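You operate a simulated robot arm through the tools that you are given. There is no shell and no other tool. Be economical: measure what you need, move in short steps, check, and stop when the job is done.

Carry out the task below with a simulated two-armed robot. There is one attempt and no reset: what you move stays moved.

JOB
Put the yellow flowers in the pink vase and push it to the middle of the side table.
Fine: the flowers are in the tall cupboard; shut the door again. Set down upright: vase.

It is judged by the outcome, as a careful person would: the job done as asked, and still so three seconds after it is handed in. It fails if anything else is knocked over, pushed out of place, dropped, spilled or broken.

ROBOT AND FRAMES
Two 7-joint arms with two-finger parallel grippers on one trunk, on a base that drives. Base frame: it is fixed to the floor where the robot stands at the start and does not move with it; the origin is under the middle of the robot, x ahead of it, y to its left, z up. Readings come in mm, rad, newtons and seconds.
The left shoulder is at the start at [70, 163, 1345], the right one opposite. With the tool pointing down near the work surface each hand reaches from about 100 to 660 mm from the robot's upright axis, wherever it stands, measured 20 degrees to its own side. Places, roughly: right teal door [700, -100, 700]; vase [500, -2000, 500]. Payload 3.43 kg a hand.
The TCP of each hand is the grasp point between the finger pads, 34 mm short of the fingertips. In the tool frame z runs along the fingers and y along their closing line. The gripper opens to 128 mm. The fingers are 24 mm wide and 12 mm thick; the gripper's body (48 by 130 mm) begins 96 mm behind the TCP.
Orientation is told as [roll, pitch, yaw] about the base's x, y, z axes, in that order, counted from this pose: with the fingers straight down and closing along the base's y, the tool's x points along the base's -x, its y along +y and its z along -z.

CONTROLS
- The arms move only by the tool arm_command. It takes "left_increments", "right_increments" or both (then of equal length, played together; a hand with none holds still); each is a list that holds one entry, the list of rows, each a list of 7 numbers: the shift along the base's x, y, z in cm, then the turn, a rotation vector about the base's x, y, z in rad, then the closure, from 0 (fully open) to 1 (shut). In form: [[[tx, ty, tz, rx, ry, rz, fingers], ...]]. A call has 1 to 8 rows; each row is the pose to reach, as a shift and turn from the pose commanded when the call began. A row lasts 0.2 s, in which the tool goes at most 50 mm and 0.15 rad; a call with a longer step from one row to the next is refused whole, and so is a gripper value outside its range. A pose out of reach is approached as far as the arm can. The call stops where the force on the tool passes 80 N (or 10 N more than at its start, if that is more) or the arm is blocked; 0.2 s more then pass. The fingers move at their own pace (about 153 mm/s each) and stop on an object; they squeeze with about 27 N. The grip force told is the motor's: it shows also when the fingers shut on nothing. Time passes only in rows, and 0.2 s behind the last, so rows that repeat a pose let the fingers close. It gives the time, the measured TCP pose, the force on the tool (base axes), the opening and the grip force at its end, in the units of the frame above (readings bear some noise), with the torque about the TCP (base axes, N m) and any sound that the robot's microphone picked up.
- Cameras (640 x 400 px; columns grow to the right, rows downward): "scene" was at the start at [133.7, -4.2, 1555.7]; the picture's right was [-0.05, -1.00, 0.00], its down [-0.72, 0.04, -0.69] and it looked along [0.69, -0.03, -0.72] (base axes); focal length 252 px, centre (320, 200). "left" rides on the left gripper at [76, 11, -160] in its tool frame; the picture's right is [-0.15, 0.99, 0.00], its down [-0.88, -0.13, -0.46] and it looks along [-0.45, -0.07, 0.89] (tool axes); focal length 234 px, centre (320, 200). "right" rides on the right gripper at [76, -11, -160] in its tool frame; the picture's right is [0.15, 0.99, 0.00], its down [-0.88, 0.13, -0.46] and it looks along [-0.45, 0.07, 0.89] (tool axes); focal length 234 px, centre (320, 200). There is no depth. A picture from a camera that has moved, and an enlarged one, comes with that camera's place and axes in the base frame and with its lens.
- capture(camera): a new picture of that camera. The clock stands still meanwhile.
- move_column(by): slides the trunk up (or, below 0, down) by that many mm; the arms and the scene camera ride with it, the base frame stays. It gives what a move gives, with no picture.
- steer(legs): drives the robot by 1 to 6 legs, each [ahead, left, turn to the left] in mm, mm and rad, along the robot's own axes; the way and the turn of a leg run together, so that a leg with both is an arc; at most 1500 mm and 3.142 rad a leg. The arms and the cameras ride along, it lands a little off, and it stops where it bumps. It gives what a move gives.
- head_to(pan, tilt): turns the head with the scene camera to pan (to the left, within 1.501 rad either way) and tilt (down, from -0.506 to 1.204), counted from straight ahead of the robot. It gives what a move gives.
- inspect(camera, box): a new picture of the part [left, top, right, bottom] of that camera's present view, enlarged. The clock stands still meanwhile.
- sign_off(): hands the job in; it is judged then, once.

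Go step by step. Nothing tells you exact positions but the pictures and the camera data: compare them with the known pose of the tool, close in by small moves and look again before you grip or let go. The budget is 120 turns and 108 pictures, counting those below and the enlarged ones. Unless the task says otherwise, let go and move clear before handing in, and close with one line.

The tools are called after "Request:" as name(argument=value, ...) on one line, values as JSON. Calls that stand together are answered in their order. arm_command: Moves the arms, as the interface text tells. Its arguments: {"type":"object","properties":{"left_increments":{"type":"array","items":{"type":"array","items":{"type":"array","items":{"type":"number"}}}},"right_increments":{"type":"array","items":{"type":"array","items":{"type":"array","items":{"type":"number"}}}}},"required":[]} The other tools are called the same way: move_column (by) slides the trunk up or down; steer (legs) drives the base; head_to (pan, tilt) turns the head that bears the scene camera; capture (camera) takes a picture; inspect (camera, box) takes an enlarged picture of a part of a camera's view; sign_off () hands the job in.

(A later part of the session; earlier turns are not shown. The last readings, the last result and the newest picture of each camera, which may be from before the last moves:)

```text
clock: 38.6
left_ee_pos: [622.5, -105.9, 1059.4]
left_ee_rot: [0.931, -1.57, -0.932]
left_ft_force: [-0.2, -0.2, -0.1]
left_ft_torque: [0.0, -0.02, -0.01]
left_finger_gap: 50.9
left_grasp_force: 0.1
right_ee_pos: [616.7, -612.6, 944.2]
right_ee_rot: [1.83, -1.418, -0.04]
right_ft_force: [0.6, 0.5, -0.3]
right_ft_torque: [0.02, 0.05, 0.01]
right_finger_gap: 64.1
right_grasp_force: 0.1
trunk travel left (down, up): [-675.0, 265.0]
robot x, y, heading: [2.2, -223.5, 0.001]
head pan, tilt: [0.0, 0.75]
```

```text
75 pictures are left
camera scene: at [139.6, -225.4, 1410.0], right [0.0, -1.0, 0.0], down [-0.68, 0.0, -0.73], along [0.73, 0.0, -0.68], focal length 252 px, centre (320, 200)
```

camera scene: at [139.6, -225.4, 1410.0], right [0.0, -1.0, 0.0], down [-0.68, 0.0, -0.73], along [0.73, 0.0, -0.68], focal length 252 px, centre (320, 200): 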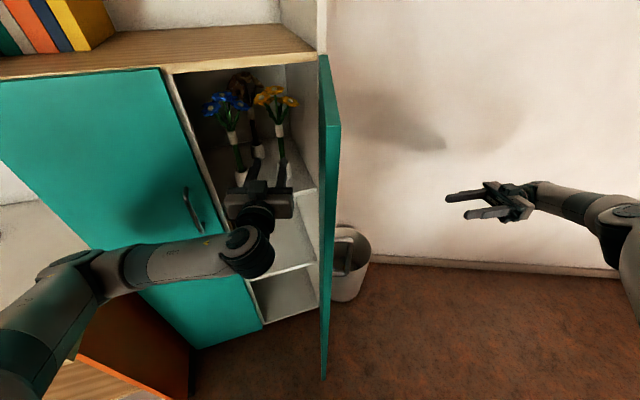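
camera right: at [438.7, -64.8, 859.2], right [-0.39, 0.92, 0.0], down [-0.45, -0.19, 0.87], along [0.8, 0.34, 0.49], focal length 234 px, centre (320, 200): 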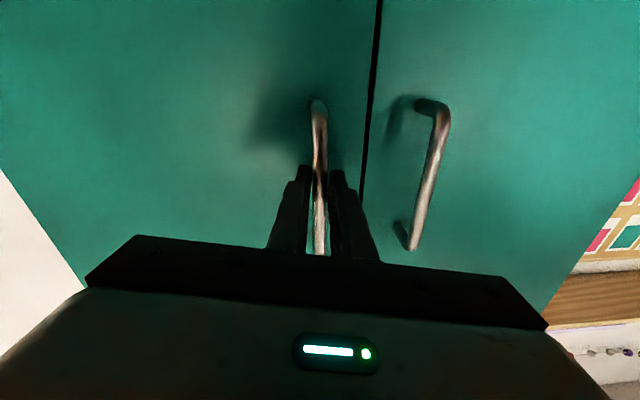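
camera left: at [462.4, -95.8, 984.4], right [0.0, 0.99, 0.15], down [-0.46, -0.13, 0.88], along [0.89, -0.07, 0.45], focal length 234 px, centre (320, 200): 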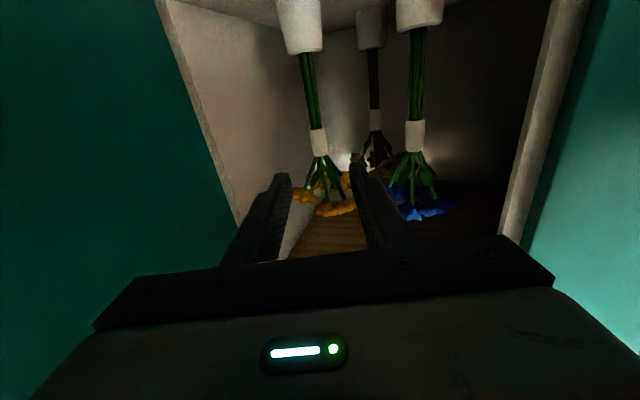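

Everything is lined up. I'll extend the left arm straight in by 16 cm around the band, without closing.

Request:
arm_command(left_increments=[[[3, -0.1, 0, 0, 0, 0, 0.6], [6, -0.2, 0, 0, 0, 0, 0.6], [9, -0.3, 0, 0, 0, 0, 0.6], [12, -0.4, 0.1, 0, 0, 0, 0.6]]])

Request:
capture(camera="left")

Request:
inspect(camera="scene", box=[160, 60, 360, 220])

```text
clock: 39.6
left_ee_pos: [744.2, -109.2, 1060.7]
left_ee_rot: [1.099, -1.567, -1.1]
left_ft_force: [1.2, -0.2, 0.2]
left_ft_torque: [-0.03, -0.01, 0.01]
left_finger_gap: 51.3
left_grasp_force: 0.0
right_ee_pos: [616.7, -613.5, 942.7]
right_ee_rot: [1.834, -1.42, -0.043]
right_ft_force: [0.4, -0.1, 0.0]
right_ft_torque: [0.03, -0.02, -0.02]
right_finger_gap: 63.8
right_grasp_force: 0.1
trunk travel left (down, up): [-675.0, 265.0]
robot x, y, heading: [4.1, -227.0, 0.0]
head pan, tilt: [0.0, 0.75]
```

```text
74 pictures are left
camera left: at [583.4, -99.4, 985.1], right [0.0, 0.99, 0.15], down [-0.45, -0.13, 0.88], along [0.89, -0.07, 0.45], focal length 234 px, centre (320, 200)
```

left: 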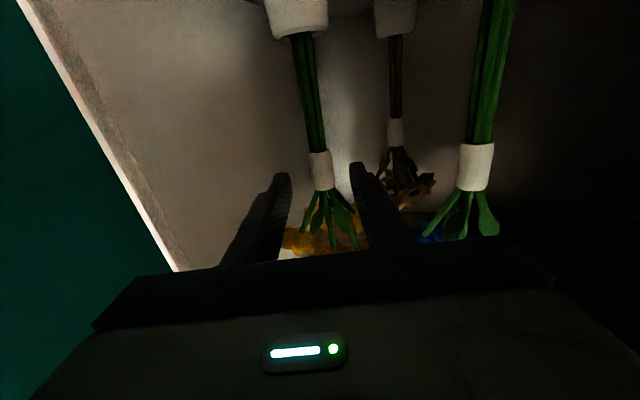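

```text
2.50 times, centred on (260, 140) of scene
camera zoom: at [139.9, -226.3, 1409.9], right [0.0, -1.0, 0.0], down [-0.68, 0.0, -0.73], along [0.73, 0.0, -0.68], focal length 631 px, centre (470, 350)
```

zoom: 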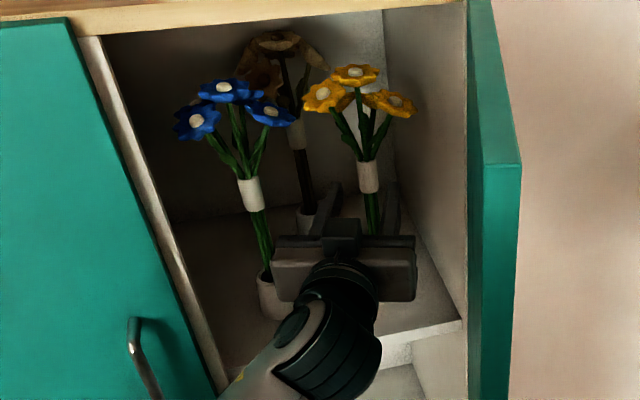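

The band is centred between the fingers and 55 mm ahead. I'll advance 43 mm and close.

Request:
arm_command(left_increments=[[[1.5, -0.1, 0, 0, 0, 0, 0.6], [3, -0.2, 0, 0, 0, 0, 0.6], [4.5, -0.2, 0, 0, 0, 0, 0.6], [4.5, -0.2, 0, 0, 0, 0, 0.6], [4.5, -0.2, 0, 0, 0, 0, 1], [4.5, -0.2, 0, 0, 0, 0, 1]]])

Request:
capture(camera="left")

```text
clock: 41.0
left_ee_pos: [788.1, -111.0, 1060.4]
left_ee_rot: [0.868, -1.569, -0.868]
left_ft_force: [-0.9, 0.7, -1.2]
left_ft_torque: [0.46, 0.0, 0.12]
left_finger_gap: 15.0
left_grasp_force: 26.4
right_ee_pos: [614.2, -613.3, 944.6]
right_ee_rot: [1.828, -1.418, -0.04]
right_ft_force: [-0.4, -0.9, -0.2]
right_ft_torque: [-0.03, -0.02, -0.02]
right_finger_gap: 63.9
right_grasp_force: 0.0
trunk travel left (down, up): [-675.0, 265.0]
robot x, y, heading: [4.6, -226.4, 0.006]
head pan, tilt: [0.0, 0.75]
```

```text
72 pictures are left
camera left: at [627.6, -101.4, 984.7], right [0.0, 0.99, 0.15], down [-0.46, -0.13, 0.88], along [0.89, -0.07, 0.45], focal length 234 px, centre (320, 200)
```

left: 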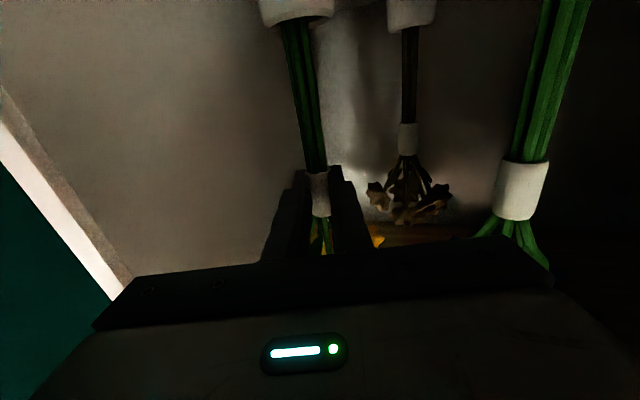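

The band is gripped. I'll lift slowly by 50 mm out of the cup and check that the cup stays.

Request:
arm_command(left_increments=[[[0, 0, 0, 0, 0, 0, 1], [0, 0, 1, 0, 0, 0, 1], [0, 0, 2, 0, 0, 0, 1], [0, 0, 3, 0, 0, 0, 1], [0, 0, 4, 0, 0, 0, 1], [0, 0, 5, 0, 0, 0, 1]]])

Request:
capture(camera="left")

Request:
inspect(camera="scene", box=[160, 60, 360, 220])

```text
clock: 42.4
left_ee_pos: [787.9, -112.7, 1110.2]
left_ee_rot: [1.513, -1.57, -1.509]
left_ft_force: [0.6, 0.1, -0.7]
left_ft_torque: [0.03, 0.01, 0.0]
left_finger_gap: 19.2
left_grasp_force: 27.0
right_ee_pos: [615.9, -612.4, 942.8]
right_ee_rot: [1.831, -1.418, -0.043]
right_ft_force: [-1.2, -0.2, 0.2]
right_ft_torque: [-0.01, 0.02, 0.0]
right_finger_gap: 63.9
right_grasp_force: 0.1
trunk travel left (down, up): [-675.0, 265.0]
robot x, y, heading: [0.8, -223.2, -0.001]
head pan, tilt: [0.0, 0.75]
```

```text
71 pictures are left
camera left: at [627.9, -102.9, 1035.5], right [0.0, 0.99, 0.15], down [-0.46, -0.13, 0.88], along [0.89, -0.07, 0.45], focal length 234 px, centre (320, 200)
```

left: 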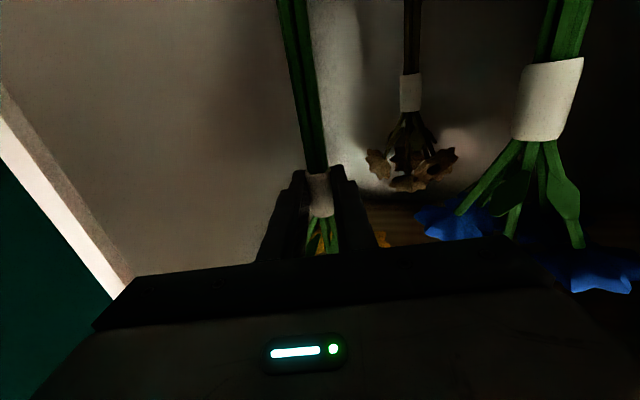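

```text
2.50 times, centred on (260, 140) of scene
camera zoom: at [139.1, -225.9, 1410.0], right [0.0, -1.0, 0.0], down [-0.68, 0.0, -0.73], along [0.73, 0.0, -0.68], focal length 631 px, centre (470, 350)
```

zoom: 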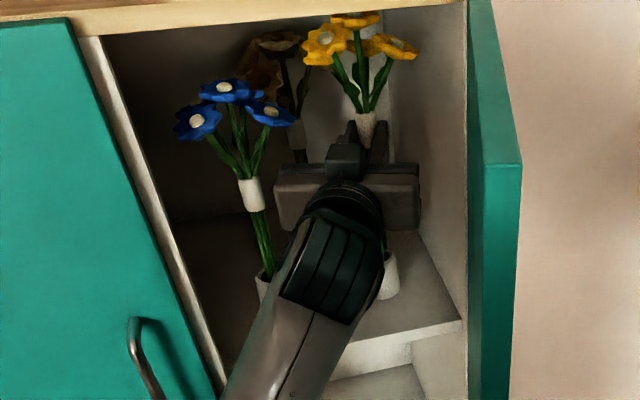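

The cup stayed on the shelf and the bunch is rising cleanly, with about 35 mm to the ceiling. I'll lift 15 mm more so the stems clear the rim, then pull straight out.

Request:
arm_command(left_increments=[[[0, 0, 0.8, 0, 0, 0, 1], [0, 0, 1.6, 0, 0, 0, 1], [-1.5, 0, 1.6, 0, 0, 0, 1], [-3, 0, 1.6, 0, 0, 0, 1]]])

Request:
inspect(camera="scene", box=[160, 60, 360, 220])

```text
clock: 43.4
left_ee_pos: [757.1, -112.7, 1126.6]
left_ee_rot: [1.408, -1.569, -1.406]
left_ft_force: [-0.1, 0.3, -0.1]
left_ft_torque: [-0.03, 0.03, -0.01]
left_finger_gap: 19.1
left_grasp_force: 26.9
right_ee_pos: [616.7, -613.0, 944.4]
right_ee_rot: [1.83, -1.42, -0.042]
right_ft_force: [-0.1, 0.2, 0.4]
right_ft_torque: [0.02, -0.01, -0.02]
right_finger_gap: 63.8
right_grasp_force: 0.1
trunk travel left (down, up): [-675.0, 265.0]
robot x, y, heading: [4.2, -228.7, -0.002]
head pan, tilt: [0.0, 0.75]
```

```text
2.50 times, centred on (260, 140) of scene
camera zoom: at [138.8, -225.8, 1410.1], right [0.0, -1.0, 0.0], down [-0.68, 0.0, -0.73], along [0.73, 0.0, -0.68], focal length 631 px, centre (470, 350)
```

zoom: 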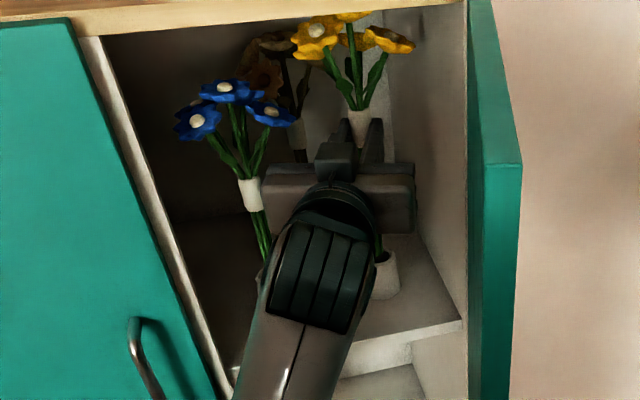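

The bunch is free and the cup is undisturbed. I'll continue straight out.

Request:
arm_command(left_increments=[[[-2, -0.2, 0, 0, 0, 0, 1], [-4, -0.4, 0, 0, 0, 0, 1], [-6, -0.6, -0.3, 0, 0, 0, 1], [-8, -0.6, -0.8, 0, 0, 0, 1], [-10, -0.6, -1, 0, 0, 0, 1], [-12, -0.6, -1, 0, 0, 0, 1], [-14, -0.6, -1, 0, 0, 0, 1]]])

Request:
capture(camera="scene")

```text
clock: 45.0
left_ee_pos: [617.3, -117.4, 1117.2]
left_ee_rot: [1.899, -1.568, -1.898]
left_ft_force: [-0.7, 0.1, -1.0]
left_ft_torque: [-0.01, 0.02, -0.03]
left_finger_gap: 19.2
left_grasp_force: 27.0
right_ee_pos: [615.6, -614.2, 944.4]
right_ee_rot: [1.831, -1.422, -0.042]
right_ft_force: [-0.1, 0.0, -0.1]
right_ft_torque: [0.01, -0.02, -0.02]
right_finger_gap: 63.8
right_grasp_force: 0.1
trunk travel left (down, up): [-675.0, 265.0]
robot x, y, heading: [3.8, -224.8, -0.004]
head pan, tilt: [0.0, 0.75]
```

```text
68 pictures are left
camera scene: at [138.5, -225.8, 1410.1], right [0.0, -1.0, 0.0], down [-0.68, 0.0, -0.73], along [0.73, 0.0, -0.68], focal length 252 px, centre (320, 200)
```

scene: 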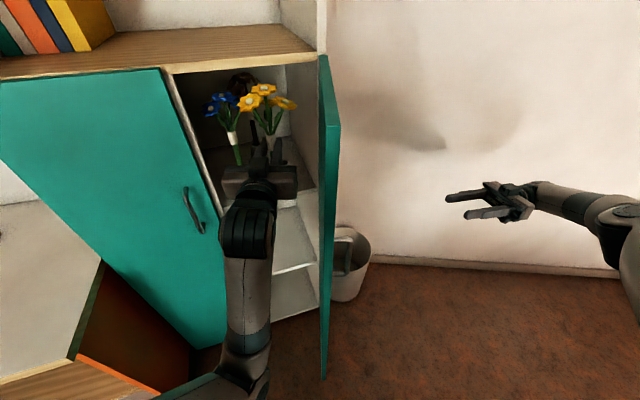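

The bunch is clear of the cupboard. I'll reverse the base along the same way it came. That should bring the open right hand back around the door handle.

Request:
steer(legs=[[-172, 0, 0], [0, 150, 0]])

Request:
capture(camera="scene")

Request:
capture(camera="right")

```text
clock: 47.4
left_ee_pos: [444.1, 30.8, 1117.6]
left_ee_rot: [0.931, -1.571, -0.929]
left_ft_force: [0.2, -0.4, -0.7]
left_ft_torque: [0.01, 0.02, 0.0]
left_finger_gap: 19.0
left_grasp_force: 26.5
right_ee_pos: [440.6, -466.0, 943.9]
right_ee_rot: [1.828, -1.418, -0.042]
right_ft_force: [-1.0, 0.1, -0.1]
right_ft_torque: [-0.02, 0.03, 0.02]
right_finger_gap: 63.8
right_grasp_force: 0.0
trunk travel left (down, up): [-675.0, 265.0]
robot x, y, heading: [-168.8, -75.1, 0.001]
head pan, tilt: [0.0, 0.75]
```

```text
67 pictures are left
camera scene: at [-34.9, -76.0, 1410.0], right [0.0, -1.0, 0.0], down [-0.68, 0.0, -0.73], along [0.73, 0.0, -0.68], focal length 252 px, centre (320, 200)
```

scene: 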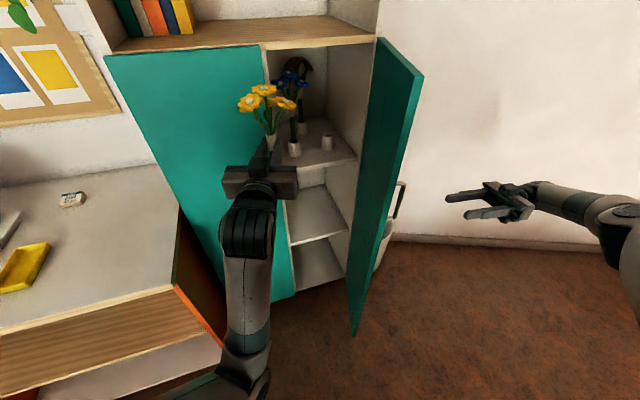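

```text
66 pictures are left
camera right: at [474.2, -618.3, 861.0], right [-0.98, -0.21, 0.0], down [0.1, -0.48, 0.87], along [-0.18, 0.85, 0.49], focal length 234 px, centre (320, 200)
```

right: 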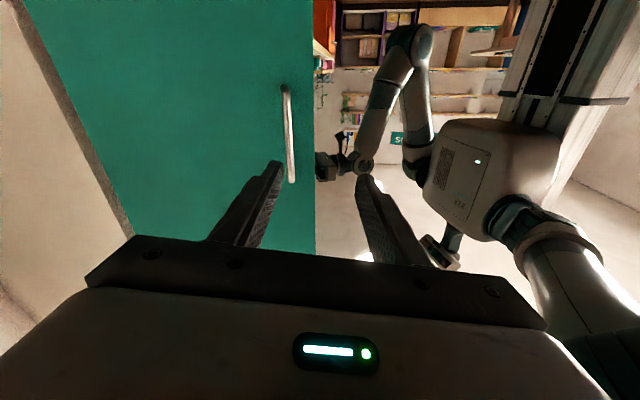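

The handle is at about [448, -300], and strafing left brings the hand back over it. I'll go most of the way and check.

Request:
steer(legs=[[6, 100, 0]])

Request:
capture(camera="right")

Request:
capture(camera="scene")

```text
clock: 48.6
left_ee_pos: [450.2, 129.7, 1117.0]
left_ee_rot: [0.473, -1.571, -0.472]
left_ft_force: [0.8, 0.1, -0.6]
left_ft_torque: [0.01, -0.01, -0.03]
left_finger_gap: 19.0
left_grasp_force: 26.9
right_ee_pos: [447.3, -365.1, 944.2]
right_ee_rot: [1.824, -1.419, -0.037]
right_ft_force: [1.1, 0.2, -0.6]
right_ft_torque: [-0.02, -0.02, 0.01]
right_finger_gap: 63.8
right_grasp_force: 0.1
trunk travel left (down, up): [-675.0, 265.0]
robot x, y, heading: [-167.0, 23.7, -0.003]
head pan, tilt: [0.0, 0.75]
```

```text
65 pictures are left
camera right: at [480.6, -518.7, 861.2], right [-0.98, -0.21, 0.0], down [0.1, -0.48, 0.87], along [-0.18, 0.85, 0.49], focal length 234 px, centre (320, 200)
```

right: 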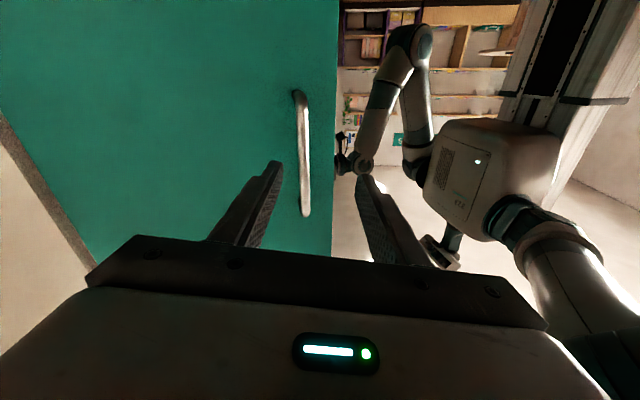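

```text
64 pictures are left
camera scene: at [-28.9, 23.4, 1410.0], right [0.0, -1.0, 0.0], down [-0.68, 0.0, -0.73], along [0.73, 0.0, -0.68], focal length 252 px, centre (320, 200)
```

scene: 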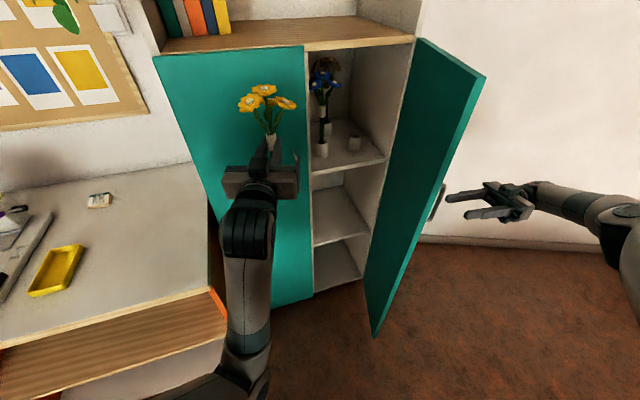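

The bar is now fixed at [449, -281]. I'll move in the last 67 mm and close on it.

Request:
steer(legs=[[5, 67, 0]])

Request:
capture(camera="right")

```text
clock: 49.6
left_ee_pos: [454.7, 196.6, 1116.3]
left_ee_rot: [-0.056, -1.57, 0.055]
left_ft_force: [-0.3, -0.2, -0.8]
left_ft_torque: [0.0, 0.02, -0.04]
left_finger_gap: 19.1
left_grasp_force: 27.2
right_ee_pos: [452.2, -299.7, 943.0]
right_ee_rot: [1.823, -1.419, -0.036]
right_ft_force: [-0.8, 0.4, 0.1]
right_ft_torque: [-0.01, 0.04, -0.01]
right_finger_gap: 64.3
right_grasp_force: 0.1
trunk travel left (down, up): [-675.0, 265.0]
robot x, y, heading: [-160.8, 85.4, 0.003]
head pan, tilt: [0.0, 0.75]
```

```text
63 pictures are left
camera right: at [485.6, -452.7, 861.2], right [-0.98, -0.21, 0.0], down [0.1, -0.48, 0.87], along [-0.18, 0.85, 0.49], focal length 234 px, centre (320, 200)
```

right: 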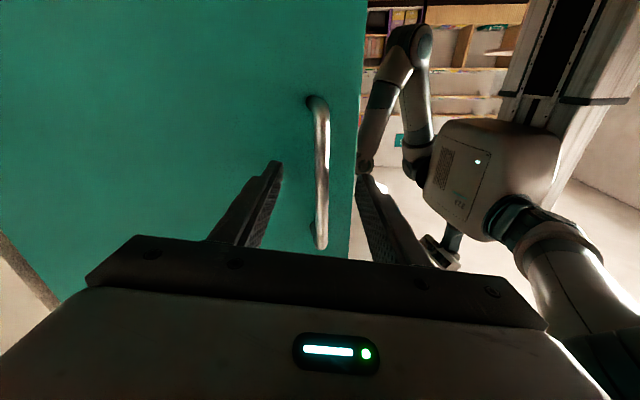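

The bar sits between the fingers. I'll grip it and begin the reverse arc.

Request:
arm_command(right_increments=[[[0, 0, 0, 0, 0, 0, 1], [0, 0, 0, 0, 0, 0, 1], [0, 0, 0, 0, 0, 0, 1]]])

Request:
arm_command(right_increments=[[[-0.34, 1.56, 0, 0, 0, -0.06, 1], [-0.6, 3.14, 0, 0, 0, -0.12, 1], [-0.75, 4.74, 0, 0, 0, -0.18, 1], [-0.83, 6.32, 0, 0, 0, -0.24, 1], [-0.79, 7.92, 0, 0, 0, -0.3, 1], [-0.67, 9.51, 0, 0, 0, -0.36, 1], [-0.44, 11.1, 0, 0, 0, -0.42, 1], [-0.13, 12.66, 0, 0, 0, -0.48, 1]]])

Request:
capture(camera="scene")

```text
clock: 50.4
left_ee_pos: [453.4, 195.2, 1117.4]
left_ee_rot: [2.505, -1.569, -2.505]
left_ft_force: [-0.2, -0.6, -0.6]
left_ft_torque: [-0.02, -0.01, -0.01]
left_finger_gap: 19.0
left_grasp_force: 27.0
right_ee_pos: [450.5, -301.3, 944.3]
right_ee_rot: [1.832, -1.42, -0.048]
right_ft_force: [-4.8, -1.7, 3.4]
right_ft_torque: [0.64, -1.09, 0.09]
right_finger_gap: 15.1
right_grasp_force: 45.0
trunk travel left (down, up): [-675.0, 265.0]
robot x, y, heading: [-162.8, 85.7, -0.004]
head pan, tilt: [0.0, 0.75]
```

```text
clock: 52.2
left_ee_pos: [455.3, 195.7, 1116.8]
left_ee_rot: [0.671, -1.568, -0.671]
left_ft_force: [0.4, 0.8, -0.9]
left_ft_torque: [0.01, -0.01, -0.05]
left_finger_gap: 19.0
left_grasp_force: 27.0
right_ee_pos: [452.3, -175.2, 944.0]
right_ee_rot: [1.837, -1.42, -0.535]
right_ft_force: [17.7, -4.6, 16.5]
right_ft_torque: [-0.33, -1.12, -0.2]
right_finger_gap: 15.0
right_grasp_force: 45.3
trunk travel left (down, up): [-675.0, 265.0]
robot x, y, heading: [-159.9, 88.0, 0.001]
head pan, tilt: [0.0, 0.75]
```

```text
62 pictures are left
camera scene: at [-23.1, 88.8, 1410.2], right [0.0, -1.0, 0.0], down [-0.68, 0.0, -0.73], along [0.73, 0.0, -0.68], focal length 252 px, centre (320, 200)
```

scene: 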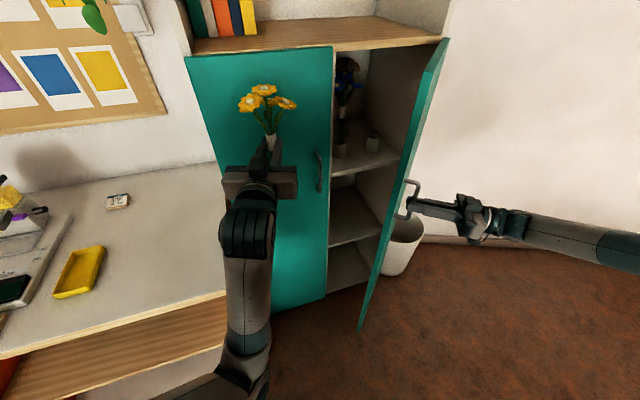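

The door follows well. I'll continue closing.

Request:
arm_command(right_increments=[[[0.4, 1.53, 0, 0, 0, -0.06, 1], [0.9, 3.02, 0, 0, 0, -0.12, 1], [1.5, 4.5, 0, 0, 0, -0.18, 1], [2.1, 5.92, 0, 0, 0, -0.24, 1], [2.9, 7.31, 0, 0, 0, -0.3, 1], [3.7, 8.65, 0, 0, 0, -0.36, 1], [4.6, 9.94, 0, 0, 0, -0.42, 1], [5.53, 11.18, 0, 0, 0, -0.48, 1]]])

Request:
arm_command(right_increments=[[[1.05, 1.15, 0, 0, 0, -0.06, 1], [2.16, 2.28, 0, 0, 0, -0.12, 1], [3.35, 3.33, 0, 0, 0, -0.18, 1], [4.57, 4.29, 0, 0, 0, -0.24, 1], [5.8, 5.15, 0, 0, 0, -0.3, 1], [7.14, 5.94, 0, 0, 0, -0.356, 1]]])

Request:
capture(camera="scene")

Request:
capture(camera="right")

```text
clock: 54.0
left_ee_pos: [454.9, 193.0, 1115.3]
left_ee_rot: [0.955, -1.568, -0.957]
left_ft_force: [0.6, 0.2, -0.7]
left_ft_torque: [-0.02, 0.01, 0.01]
left_finger_gap: 19.1
left_grasp_force: 27.2
right_ee_pos: [509.5, -64.0, 944.7]
right_ee_rot: [1.839, -1.419, -1.015]
right_ft_force: [23.6, -22.2, 12.4]
right_ft_torque: [-0.16, -1.46, -0.43]
right_finger_gap: 15.1
right_grasp_force: 45.5
trunk travel left (down, up): [-675.0, 265.0]
robot x, y, heading: [-159.3, 91.1, 0.001]
head pan, tilt: [0.0, 0.75]
```

```text
clock: 55.4
left_ee_pos: [456.0, 192.5, 1116.9]
left_ee_rot: [1.275, -1.566, -1.275]
left_ft_force: [0.0, -0.1, -0.8]
left_ft_torque: [-0.05, 0.01, -0.01]
left_finger_gap: 19.1
left_grasp_force: 26.8
right_ee_pos: [577.6, -5.9, 944.2]
right_ee_rot: [1.846, -1.416, -1.378]
right_ft_force: [15.1, -26.2, 10.7]
right_ft_torque: [-0.76, -1.3, -0.38]
right_finger_gap: 15.0
right_grasp_force: 45.6
trunk travel left (down, up): [-675.0, 265.0]
robot x, y, heading: [-161.8, 82.1, -0.005]
head pan, tilt: [0.0, 0.75]
```

```text
61 pictures are left
camera scene: at [-23.1, 85.4, 1409.9], right [0.0, -1.0, 0.0], down [-0.68, 0.0, -0.73], along [0.73, 0.0, -0.68], focal length 252 px, centre (320, 200)
```

scene: 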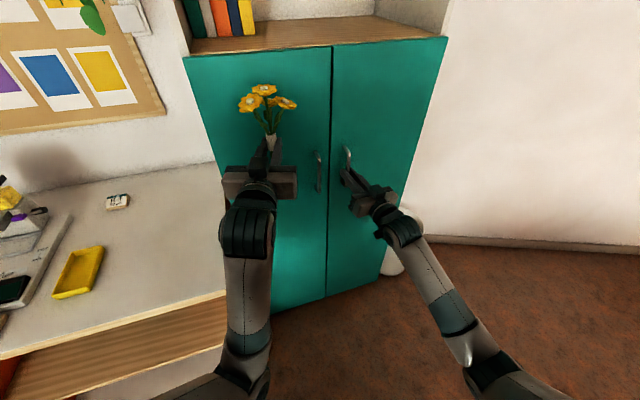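

```text
60 pictures are left
camera right: at [438.1, -76.2, 860.9], right [-0.45, 0.89, 0.0], down [-0.44, -0.22, 0.87], along [0.78, 0.39, 0.49], focal length 234 px, centre (320, 200)
```

right: 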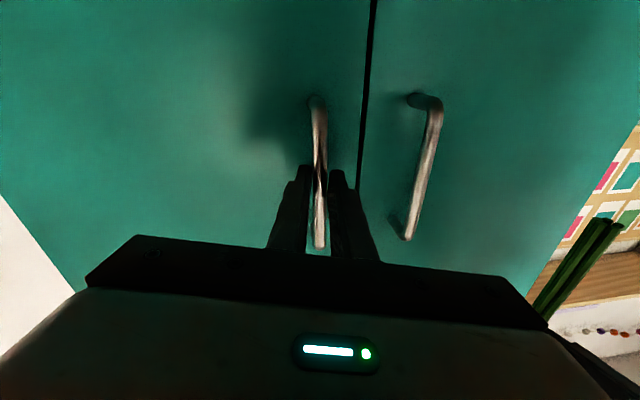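

The door looks shut or nearly so. I'll press a bit more, then release and compare.

Request:
arm_command(right_increments=[[[0.5, 0.3, 0, 0, 0, 0, 1], [1.0, 0.5, 0, 0, 0, 0, 1], [1.2, 0.6, 0, 0, 0, 0, 1]]])

Request:
inspect(camera="scene", box=[180, 20, 460, 320])

```text
clock: 56.2
left_ee_pos: [450.9, 190.8, 1117.9]
left_ee_rot: [2.051, -1.567, -2.052]
left_ft_force: [0.1, -0.4, -0.4]
left_ft_torque: [0.0, -0.01, -0.03]
left_finger_gap: 18.7
left_grasp_force: 27.1
right_ee_pos: [586.3, -0.9, 944.4]
right_ee_rot: [1.832, -1.413, -1.364]
right_ft_force: [-25.7, -38.1, -0.5]
right_ft_torque: [-1.17, -0.4, -0.29]
right_finger_gap: 15.4
right_grasp_force: 45.3
trunk travel left (down, up): [-675.0, 265.0]
robot x, y, heading: [-158.8, 89.9, -0.004]
head pan, tilt: [0.0, 0.75]
```

```text
1.33 times, centred on (320, 170) of scene
camera zoom: at [-28.0, 83.0, 1410.3], right [0.0, -1.0, 0.0], down [-0.68, 0.0, -0.73], along [0.73, 0.0, -0.68], focal length 336 px, centre (320, 240)
```

zoom: 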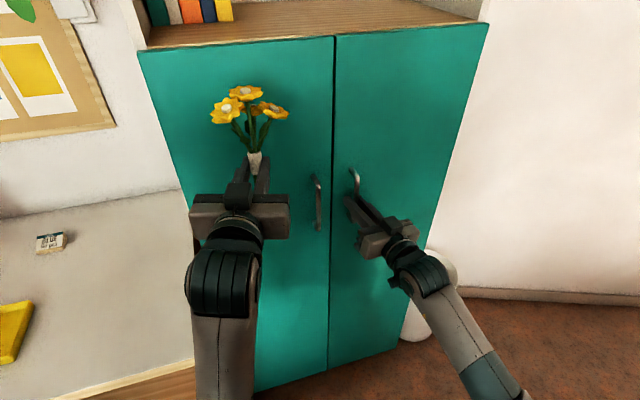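

The reaction force shows the door is home. I'll open the fingers and back away along the approach line.

Request:
arm_command(right_increments=[[[0, 0, 0, 0, 0, 0, 0.55], [0, 0, 0, 0, 0, 0, 0.55], [0, 0, 0, 0, 0, 0, 0.55]]])

Request:
steer(legs=[[-92, -38, 0], [-80, -60, 0]])

Request:
capture(camera="scene")

```text
clock: 57.0
left_ee_pos: [454.4, 196.7, 1117.0]
left_ee_rot: [2.16, -1.571, -2.16]
left_ft_force: [-0.2, -0.1, 0.3]
left_ft_torque: [0.03, -0.01, -0.02]
left_finger_gap: 19.0
left_grasp_force: 26.9
right_ee_pos: [590.0, 5.3, 942.4]
right_ee_rot: [1.827, -1.418, -1.356]
right_ft_force: [-0.2, 0.5, -0.4]
right_ft_torque: [-0.02, 0.0, -0.02]
right_finger_gap: 57.7
right_grasp_force: 0.0
trunk travel left (down, up): [-675.0, 265.0]
robot x, y, heading: [-158.5, 85.3, 0.001]
head pan, tilt: [0.0, 0.75]
```

```text
clock: 58.9
left_ee_pos: [283.7, 98.0, 1116.4]
left_ee_rot: [1.752, -1.569, -1.755]
left_ft_force: [0.2, 0.1, -1.7]
left_ft_torque: [0.01, 0.0, 0.02]
left_finger_gap: 18.8
left_grasp_force: 27.1
right_ee_pos: [420.1, -94.5, 943.0]
right_ee_rot: [1.828, -1.418, -1.36]
right_ft_force: [-0.4, -0.1, 0.2]
right_ft_torque: [0.0, 0.01, -0.02]
right_finger_gap: 57.5
right_grasp_force: 0.0
trunk travel left (down, up): [-675.0, 265.0]
robot x, y, heading: [-325.3, -9.2, -0.005]
head pan, tilt: [0.0, 0.75]
```

```text
58 pictures are left
camera scene: at [-194.4, -8.3, 1410.1], right [0.0, -1.0, 0.0], down [-0.68, 0.0, -0.73], along [0.73, 0.0, -0.68], focal length 252 px, centre (320, 200)
```

scene: 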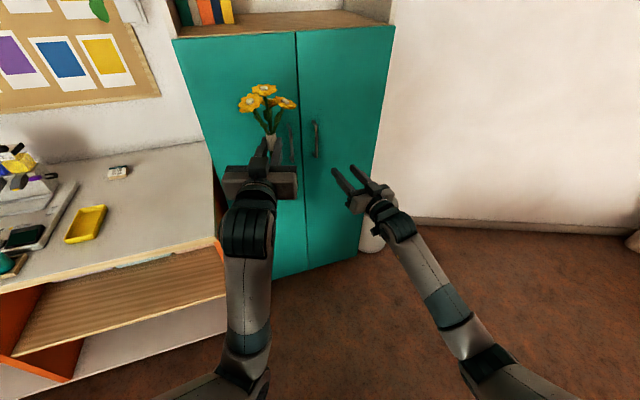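

The door is shut. Next I'll raise and draw in the right hand, turn the robot to face -y toward the side table, and look.

Request:
arm_command(right_increments=[[[-1, -2, 4, 0, 0, -0.05, 0.55], [-2, -4, 8, 0, 0, -0.1, 0.55], [-3, -6, 12, 0, 0, -0.15, 0.55], [-4, -8, 16, 0, 0, -0.2, 0.55], [-5, -10, 20, 0, 0, -0.25, 0.55], [-6, -12, 24, 0, 0, -0.3, 0.55], [-7, -14, 28, 0, 0, -0.3, 0.55], [-8, -16, 32, 0, 0, -0.3, 0.55]]])

Request:
steer(legs=[[0, 0, -1.571]])

Request:
head_to(pan=0.2, tilt=0.55)

Request:
capture(camera="scene")

```text
clock: 60.7
left_ee_pos: [283.3, 96.4, 1116.4]
left_ee_rot: [1.806, -1.568, -1.811]
left_ft_force: [-0.2, -0.5, -0.3]
left_ft_torque: [0.01, 0.04, 0.06]
left_finger_gap: 19.0
left_grasp_force: 27.2
right_ee_pos: [337.3, -259.3, 1268.7]
right_ee_rot: [1.823, -1.418, -1.657]
right_ft_force: [-0.5, -0.4, 0.0]
right_ft_torque: [0.04, -0.05, 0.04]
right_finger_gap: 57.7
right_grasp_force: 0.2
right hand out of reach, approached as far as the arm can: row 4, 5, 6, 7
trunk travel left (down, up): [-675.0, 265.0]
robot x, y, heading: [-329.4, -4.4, -0.004]
head pan, tilt: [0.0, 0.75]
```

```text
clock: 65.0
left_ee_pos: [-244.3, -625.3, 1116.9]
left_ee_rot: [1.349, -1.569, -2.958]
left_ft_force: [-0.1, 0.1, -0.7]
left_ft_torque: [0.03, 0.01, 0.01]
left_finger_gap: 19.1
left_grasp_force: 26.7
right_ee_pos: [-601.1, -666.1, 1270.2]
right_ee_rot: [1.823, -1.419, 3.027]
right_ft_force: [0.6, 0.0, 0.0]
right_ft_torque: [-0.01, -0.03, -0.05]
right_finger_gap: 57.7
right_grasp_force: 0.0
trunk travel left (down, up): [-675.0, 265.0]
robot x, y, heading: [-326.1, -7.6, -1.61]
head pan, tilt: [0.0, 0.75]
```

```text
clock: 65.7
left_ee_pos: [-244.0, -624.8, 1116.5]
left_ee_rot: [1.372, -1.571, -2.977]
left_ft_force: [0.1, -0.1, -1.2]
left_ft_torque: [-0.02, -0.01, 0.01]
left_finger_gap: 19.2
left_grasp_force: 27.4
right_ee_pos: [-600.9, -666.5, 1269.9]
right_ee_rot: [1.824, -1.42, 3.025]
right_ft_force: [-0.4, -0.9, -0.6]
right_ft_torque: [0.02, -0.02, -0.03]
right_finger_gap: 57.7
right_grasp_force: 0.0
trunk travel left (down, up): [-675.0, 265.0]
robot x, y, heading: [-329.5, -8.5, -1.604]
head pan, tilt: [0.201, 0.55]
```

```text
57 pictures are left
camera scene: at [-314.2, -146.1, 1427.4], right [-0.99, -0.16, 0.0], down [-0.09, 0.52, -0.85], along [0.14, -0.84, -0.52], focal length 252 px, centre (320, 200)
```

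scene: 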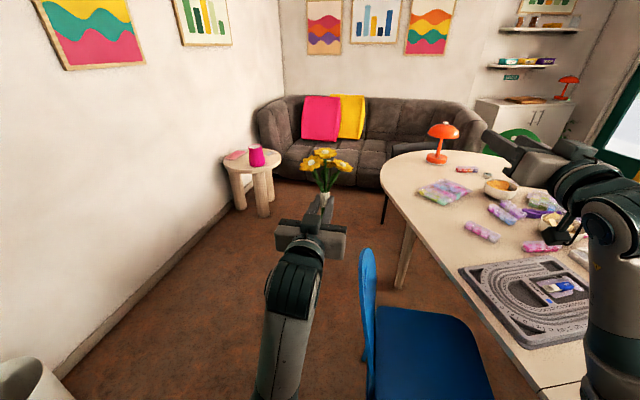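

The vase base triangulates to about [577, -2098, 515], and the blue chair is ahead on the right at about [-400, -900]. I'll square the heading and drive diagonally forward-left into the free corridor.

Request:
steer(legs=[[0, 0, 0.033], [300, 500, 0], [500, 300, 0]])

Request:
head_to(pan=0.0, tilt=0.75)

Request:
capture(camera="scene")

```text
clock: 72.2
left_ee_pos: [572.5, -1417.8, 1116.9]
left_ee_rot: [0.928, -1.571, -2.503]
left_ft_force: [1.2, -0.2, -0.6]
left_ft_torque: [-0.01, -0.01, 0.01]
left_finger_gap: 19.1
left_grasp_force: 27.1
right_ee_pos: [218.2, -1471.3, 1270.8]
right_ee_rot: [1.822, -1.419, 3.06]
right_ft_force: [-1.3, -0.2, 0.0]
right_ft_torque: [-0.02, 0.0, 0.01]
right_finger_gap: 57.5
right_grasp_force: 0.1
trunk travel left (down, up): [-675.0, 265.0]
robot x, y, heading: [466.6, -801.7, -1.575]
head pan, tilt: [0.201, 0.55]
```

```text
clock: 73.0
left_ee_pos: [573.2, -1416.9, 1116.2]
left_ee_rot: [1.481, -1.571, -3.055]
left_ft_force: [0.5, -0.1, -0.1]
left_ft_torque: [-0.01, -0.05, 0.0]
left_finger_gap: 19.0
left_grasp_force: 26.8
right_ee_pos: [219.6, -1470.3, 1269.4]
right_ee_rot: [1.823, -1.42, 3.056]
right_ft_force: [-0.2, 0.6, -0.1]
right_ft_torque: [-0.01, 0.01, -0.02]
right_finger_gap: 57.6
right_grasp_force: 0.0
trunk travel left (down, up): [-675.0, 265.0]
robot x, y, heading: [469.9, -800.7, -1.575]
head pan, tilt: [0.0, 0.75]
```

```text
56 pictures are left
camera scene: at [470.1, -935.9, 1410.1], right [-1.0, 0.0, 0.0], down [0.0, 0.68, -0.73], along [0.0, -0.73, -0.68], focal length 252 px, centre (320, 200)
```

scene: 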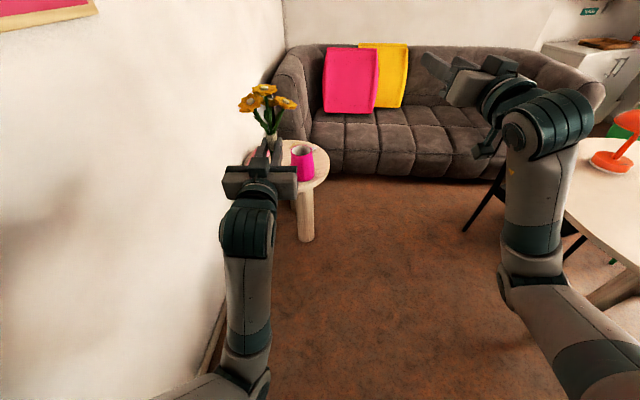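

The vase stands near the front edge of the round table. I'll zoom in.

Request:
inspect(camera="scene", box=[220, 80, 380, 250])

Request:
capture(camera="right")

```text
2.35 times, centred on (300, 165) of scene
camera zoom: at [470.1, -935.9, 1410.1], right [-1.0, 0.0, 0.0], down [0.0, 0.68, -0.73], along [0.0, -0.73, -0.68], focal length 594 px, centre (367, 282)
```

zoom: 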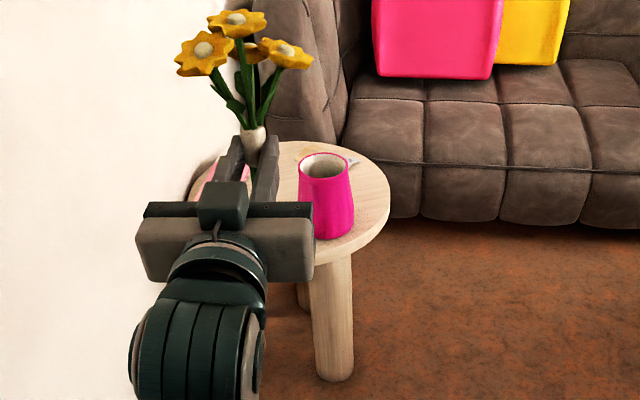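

```text
54 pictures are left
camera right: at [193.0, -1315.7, 1186.8], right [0.99, 0.17, 0.0], down [-0.08, 0.48, 0.87], along [0.14, -0.86, 0.49], focal length 234 px, centre (320, 200)
```

right: 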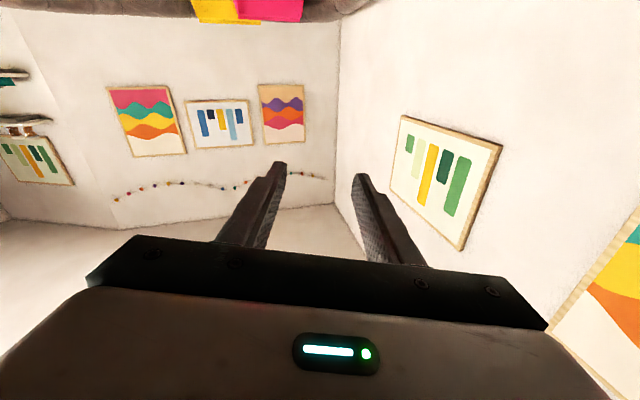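

Vase rim is centred near [564, -2081] at z≈685, about 115 mm wide. The table centre is near [664, -2240]. I'll drive forward with the bunch held high, stopping a bit short to re-measure.

Request:
steer(legs=[[540, 0, 0.004]])

Request:
head_to(pan=-0.1, tilt=0.85)

Request:
capture(camera="scene")

Request:
capture(camera="left")

```text
clock: 76.1
left_ee_pos: [578.5, -1953.1, 1116.7]
left_ee_rot: [0.99, -1.568, -2.558]
left_ft_force: [0.0, 0.0, -1.0]
left_ft_torque: [-0.01, 0.0, 0.0]
left_finger_gap: 18.9
left_grasp_force: 26.8
right_ee_pos: [224.3, -2008.5, 1268.9]
right_ee_rot: [1.822, -1.418, 3.066]
right_ft_force: [-0.1, 0.4, 0.5]
right_ft_torque: [0.04, 0.0, 0.02]
right_finger_gap: 57.3
right_grasp_force: 0.0
trunk travel left (down, up): [-675.0, 265.0]
robot x, y, heading: [469.2, -1336.8, -1.567]
head pan, tilt: [0.0, 0.75]
```

```text
clock: 76.7
left_ee_pos: [578.8, -1951.7, 1116.8]
left_ee_rot: [1.282, -1.57, -2.848]
left_ft_force: [0.7, -0.1, 0.5]
left_ft_torque: [0.02, 0.01, 0.02]
left_finger_gap: 19.0
left_grasp_force: 27.4
right_ee_pos: [225.3, -2007.7, 1269.1]
right_ee_rot: [1.825, -1.42, 3.065]
right_ft_force: [-0.3, 0.8, 0.1]
right_ft_torque: [-0.02, -0.01, 0.03]
right_finger_gap: 57.9
right_grasp_force: 0.0
trunk travel left (down, up): [-675.0, 265.0]
robot x, y, heading: [469.1, -1337.0, -1.565]
head pan, tilt: [-0.099, 0.85]
```

```text
53 pictures are left
camera scene: at [464.0, -1466.6, 1402.0], right [-1.0, 0.09, 0.0], down [0.07, 0.75, -0.66], along [-0.06, -0.66, -0.75], focal length 252 px, centre (320, 200)
```

scene: 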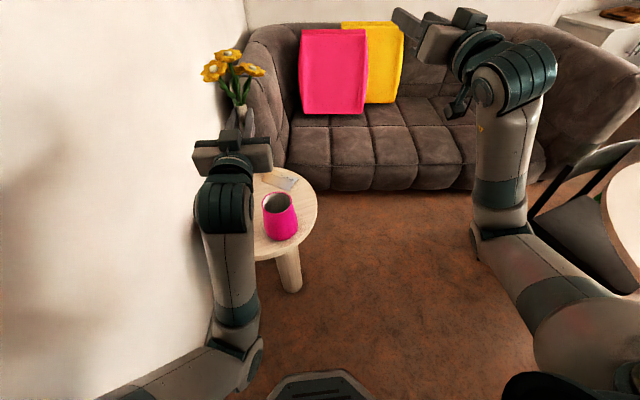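

```text
52 pictures are left
camera left: at [588.7, -1793.2, 1041.4], right [0.99, 0.01, 0.15], down [-0.13, 0.45, 0.88], along [-0.06, -0.89, 0.45], focal length 234 px, centre (320, 200)
```

left: 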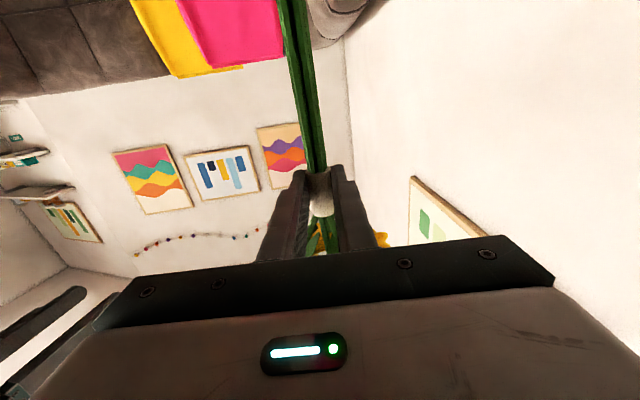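

There are other flat items on the table, so I'll zoom in to map them and the vase.

Request:
inspect(camera="scene", box=[220, 150, 340, 270])

```text
3.33 times, centred on (280, 210) of scene
camera zoom: at [464.0, -1466.6, 1402.0], right [-1.0, 0.09, 0.0], down [0.07, 0.75, -0.66], along [-0.06, -0.66, -0.75], focal length 841 px, centre (453, 167)
```

zoom: 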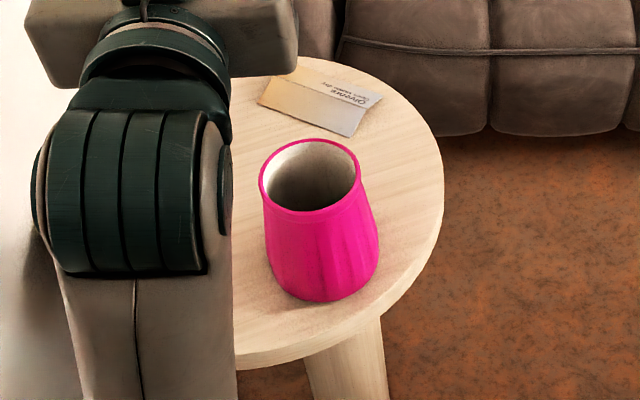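

Refined, the rim is at [568, -2103, 683] with a radius of about 56. I'll bring the bunch above the vase, then lower the trunk until the stems are just above the rim.

Request:
steer(legs=[[140, -11, 0]])

Request:
move_column(by=-225)

Request:
capture(camera="scene")

Request:
capture(camera="left")

```text
clock: 78.1
left_ee_pos: [567.5, -2088.2, 1115.9]
left_ee_rot: [0.924, -1.57, -2.49]
left_ft_force: [0.3, -0.3, -0.8]
left_ft_torque: [0.0, -0.05, 0.01]
left_finger_gap: 19.1
left_grasp_force: 27.0
right_ee_pos: [214.9, -2145.7, 1269.2]
right_ee_rot: [1.822, -1.418, 3.069]
right_ft_force: [0.0, -0.3, 0.3]
right_ft_torque: [-0.01, 0.03, -0.02]
right_finger_gap: 57.6
right_grasp_force: 0.0
trunk travel left (down, up): [-675.0, 265.0]
robot x, y, heading: [456.7, -1473.7, -1.564]
head pan, tilt: [-0.099, 0.85]
```

```text
clock: 80.4
left_ee_pos: [568.2, -2087.6, 891.6]
left_ee_rot: [1.463, -1.571, -3.031]
left_ft_force: [-0.1, 0.3, 0.2]
left_ft_torque: [0.04, -0.03, 0.02]
left_finger_gap: 18.8
left_grasp_force: 27.2
right_ee_pos: [213.4, -2143.8, 1045.4]
right_ee_rot: [1.826, -1.419, 3.064]
right_ft_force: [0.4, -1.2, -0.1]
right_ft_torque: [0.02, 0.01, 0.0]
right_finger_gap: 57.6
right_grasp_force: 0.0
trunk travel left (down, up): [-450.0, 490.0]
robot x, y, heading: [459.0, -1473.5, -1.566]
head pan, tilt: [-0.099, 0.85]
```

```text
50 pictures are left
camera scene: at [453.7, -1603.1, 1177.1], right [-1.0, 0.09, 0.0], down [0.07, 0.75, -0.66], along [-0.06, -0.66, -0.75], focal length 252 px, centre (320, 200)
```

scene: 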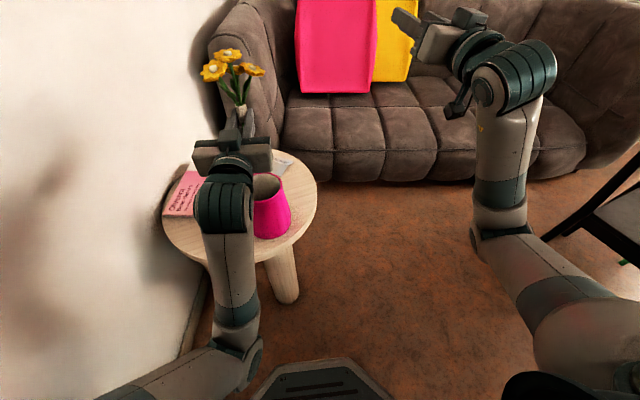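

```text
49 pictures are left
camera left: at [578.3, -1929.8, 816.6], right [0.99, 0.01, 0.15], down [-0.13, 0.46, 0.88], along [-0.06, -0.89, 0.45], focal length 234 px, centre (320, 200)
```

left: 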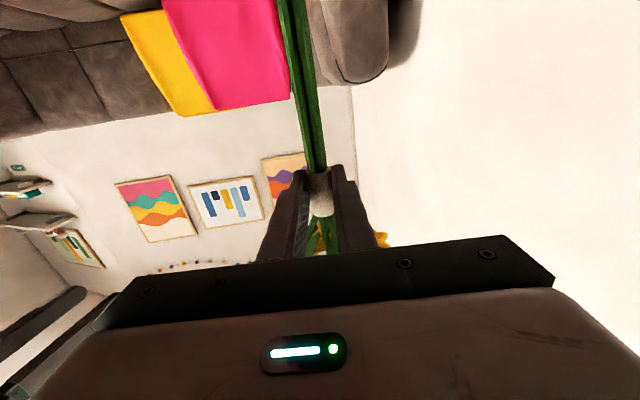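

The rim position still agrees. I'll lower 70 mm so the stem tips just enter, and look again.

Request:
move_column(by=-70)

Request:
inspect(camera="scene", box=[180, 120, 320, 260])

```text
clock: 81.5
left_ee_pos: [567.7, -2088.4, 821.8]
left_ee_rot: [1.704, -1.57, 3.013]
left_ft_force: [0.4, -0.8, -0.1]
left_ft_torque: [0.03, 0.01, 0.02]
left_finger_gap: 19.0
left_grasp_force: 26.7
right_ee_pos: [214.3, -2144.4, 975.0]
right_ee_rot: [1.828, -1.419, 3.062]
right_ft_force: [0.3, 0.5, 0.2]
right_ft_torque: [0.0, 0.03, -0.01]
right_finger_gap: 57.4
right_grasp_force: 0.1
trunk travel left (down, up): [-380.0, 560.0]
robot x, y, heading: [458.5, -1473.9, -1.566]
head pan, tilt: [-0.099, 0.85]
```

```text
2.86 times, centred on (250, 190) of scene
camera zoom: at [453.7, -1603.0, 1107.1], right [-1.0, 0.09, 0.0], down [0.07, 0.75, -0.66], along [-0.06, -0.66, -0.75], focal length 721 px, centre (520, 229)
```

zoom: 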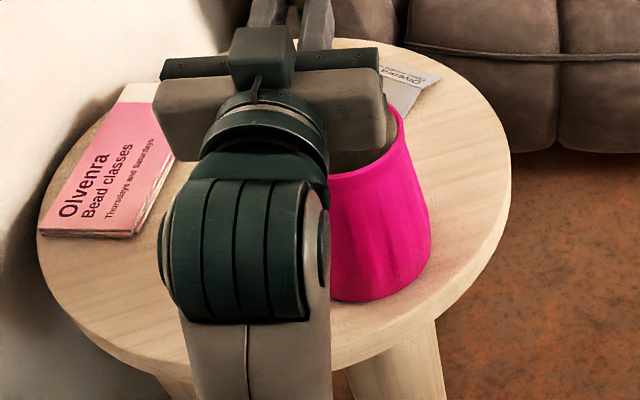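

The visible right edge of the rim puts its centre at x≈570, so we're aligned. I'll lower further in steps.

Request:
move_column(by=-60)

Request:
move_column(by=-40)

Request:
capture(camera="scene")

Request:
capture(camera="left")

```text
clock: 82.5
left_ee_pos: [567.6, -2089.4, 762.6]
left_ee_rot: [1.703, -1.571, 3.016]
left_ft_force: [0.6, -0.6, -0.4]
left_ft_torque: [0.06, 0.01, -0.02]
left_finger_gap: 18.8
left_grasp_force: 27.2
right_ee_pos: [214.9, -2143.2, 913.7]
right_ee_rot: [1.829, -1.418, 3.063]
right_ft_force: [0.3, 0.4, 0.2]
right_ft_torque: [0.02, 0.04, 0.01]
right_finger_gap: 57.6
right_grasp_force: 0.1
trunk travel left (down, up): [-320.0, 620.0]
robot x, y, heading: [455.9, -1478.4, -1.564]
head pan, tilt: [-0.099, 0.85]
```

```text
clock: 83.3
left_ee_pos: [568.8, -2088.2, 721.8]
left_ee_rot: [1.687, -1.571, 3.033]
left_ft_force: [0.1, -0.1, 0.2]
left_ft_torque: [0.02, -0.03, 0.02]
left_finger_gap: 19.3
left_grasp_force: 27.6
right_ee_pos: [213.8, -2143.7, 874.6]
right_ee_rot: [1.826, -1.419, 3.064]
right_ft_force: [-1.0, -0.1, 0.4]
right_ft_torque: [-0.01, -0.02, 0.02]
right_finger_gap: 57.4
right_grasp_force: 0.0
trunk travel left (down, up): [-280.0, 660.0]
robot x, y, heading: [460.5, -1474.7, -1.564]
head pan, tilt: [-0.099, 0.85]
```

```text
47 pictures are left
camera scene: at [453.7, -1603.0, 1007.1], right [-1.0, 0.09, 0.0], down [0.07, 0.75, -0.66], along [-0.06, -0.66, -0.75], focal length 252 px, centre (320, 200)
```

scene: 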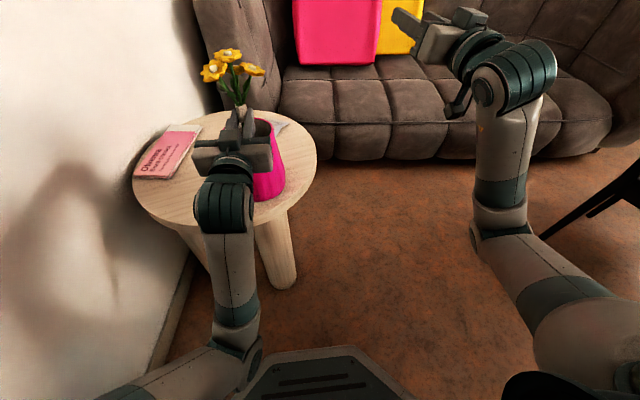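

```text
46 pictures are left
camera left: at [578.4, -1929.7, 646.6], right [0.99, 0.01, 0.15], down [-0.13, 0.46, 0.88], along [-0.06, -0.89, 0.45], focal length 234 px, centre (320, 200)
```

left: 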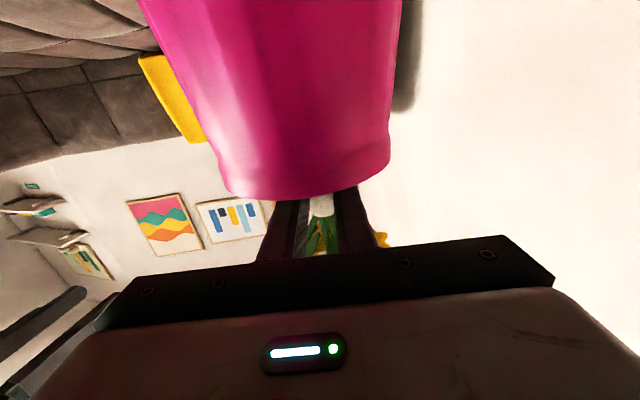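

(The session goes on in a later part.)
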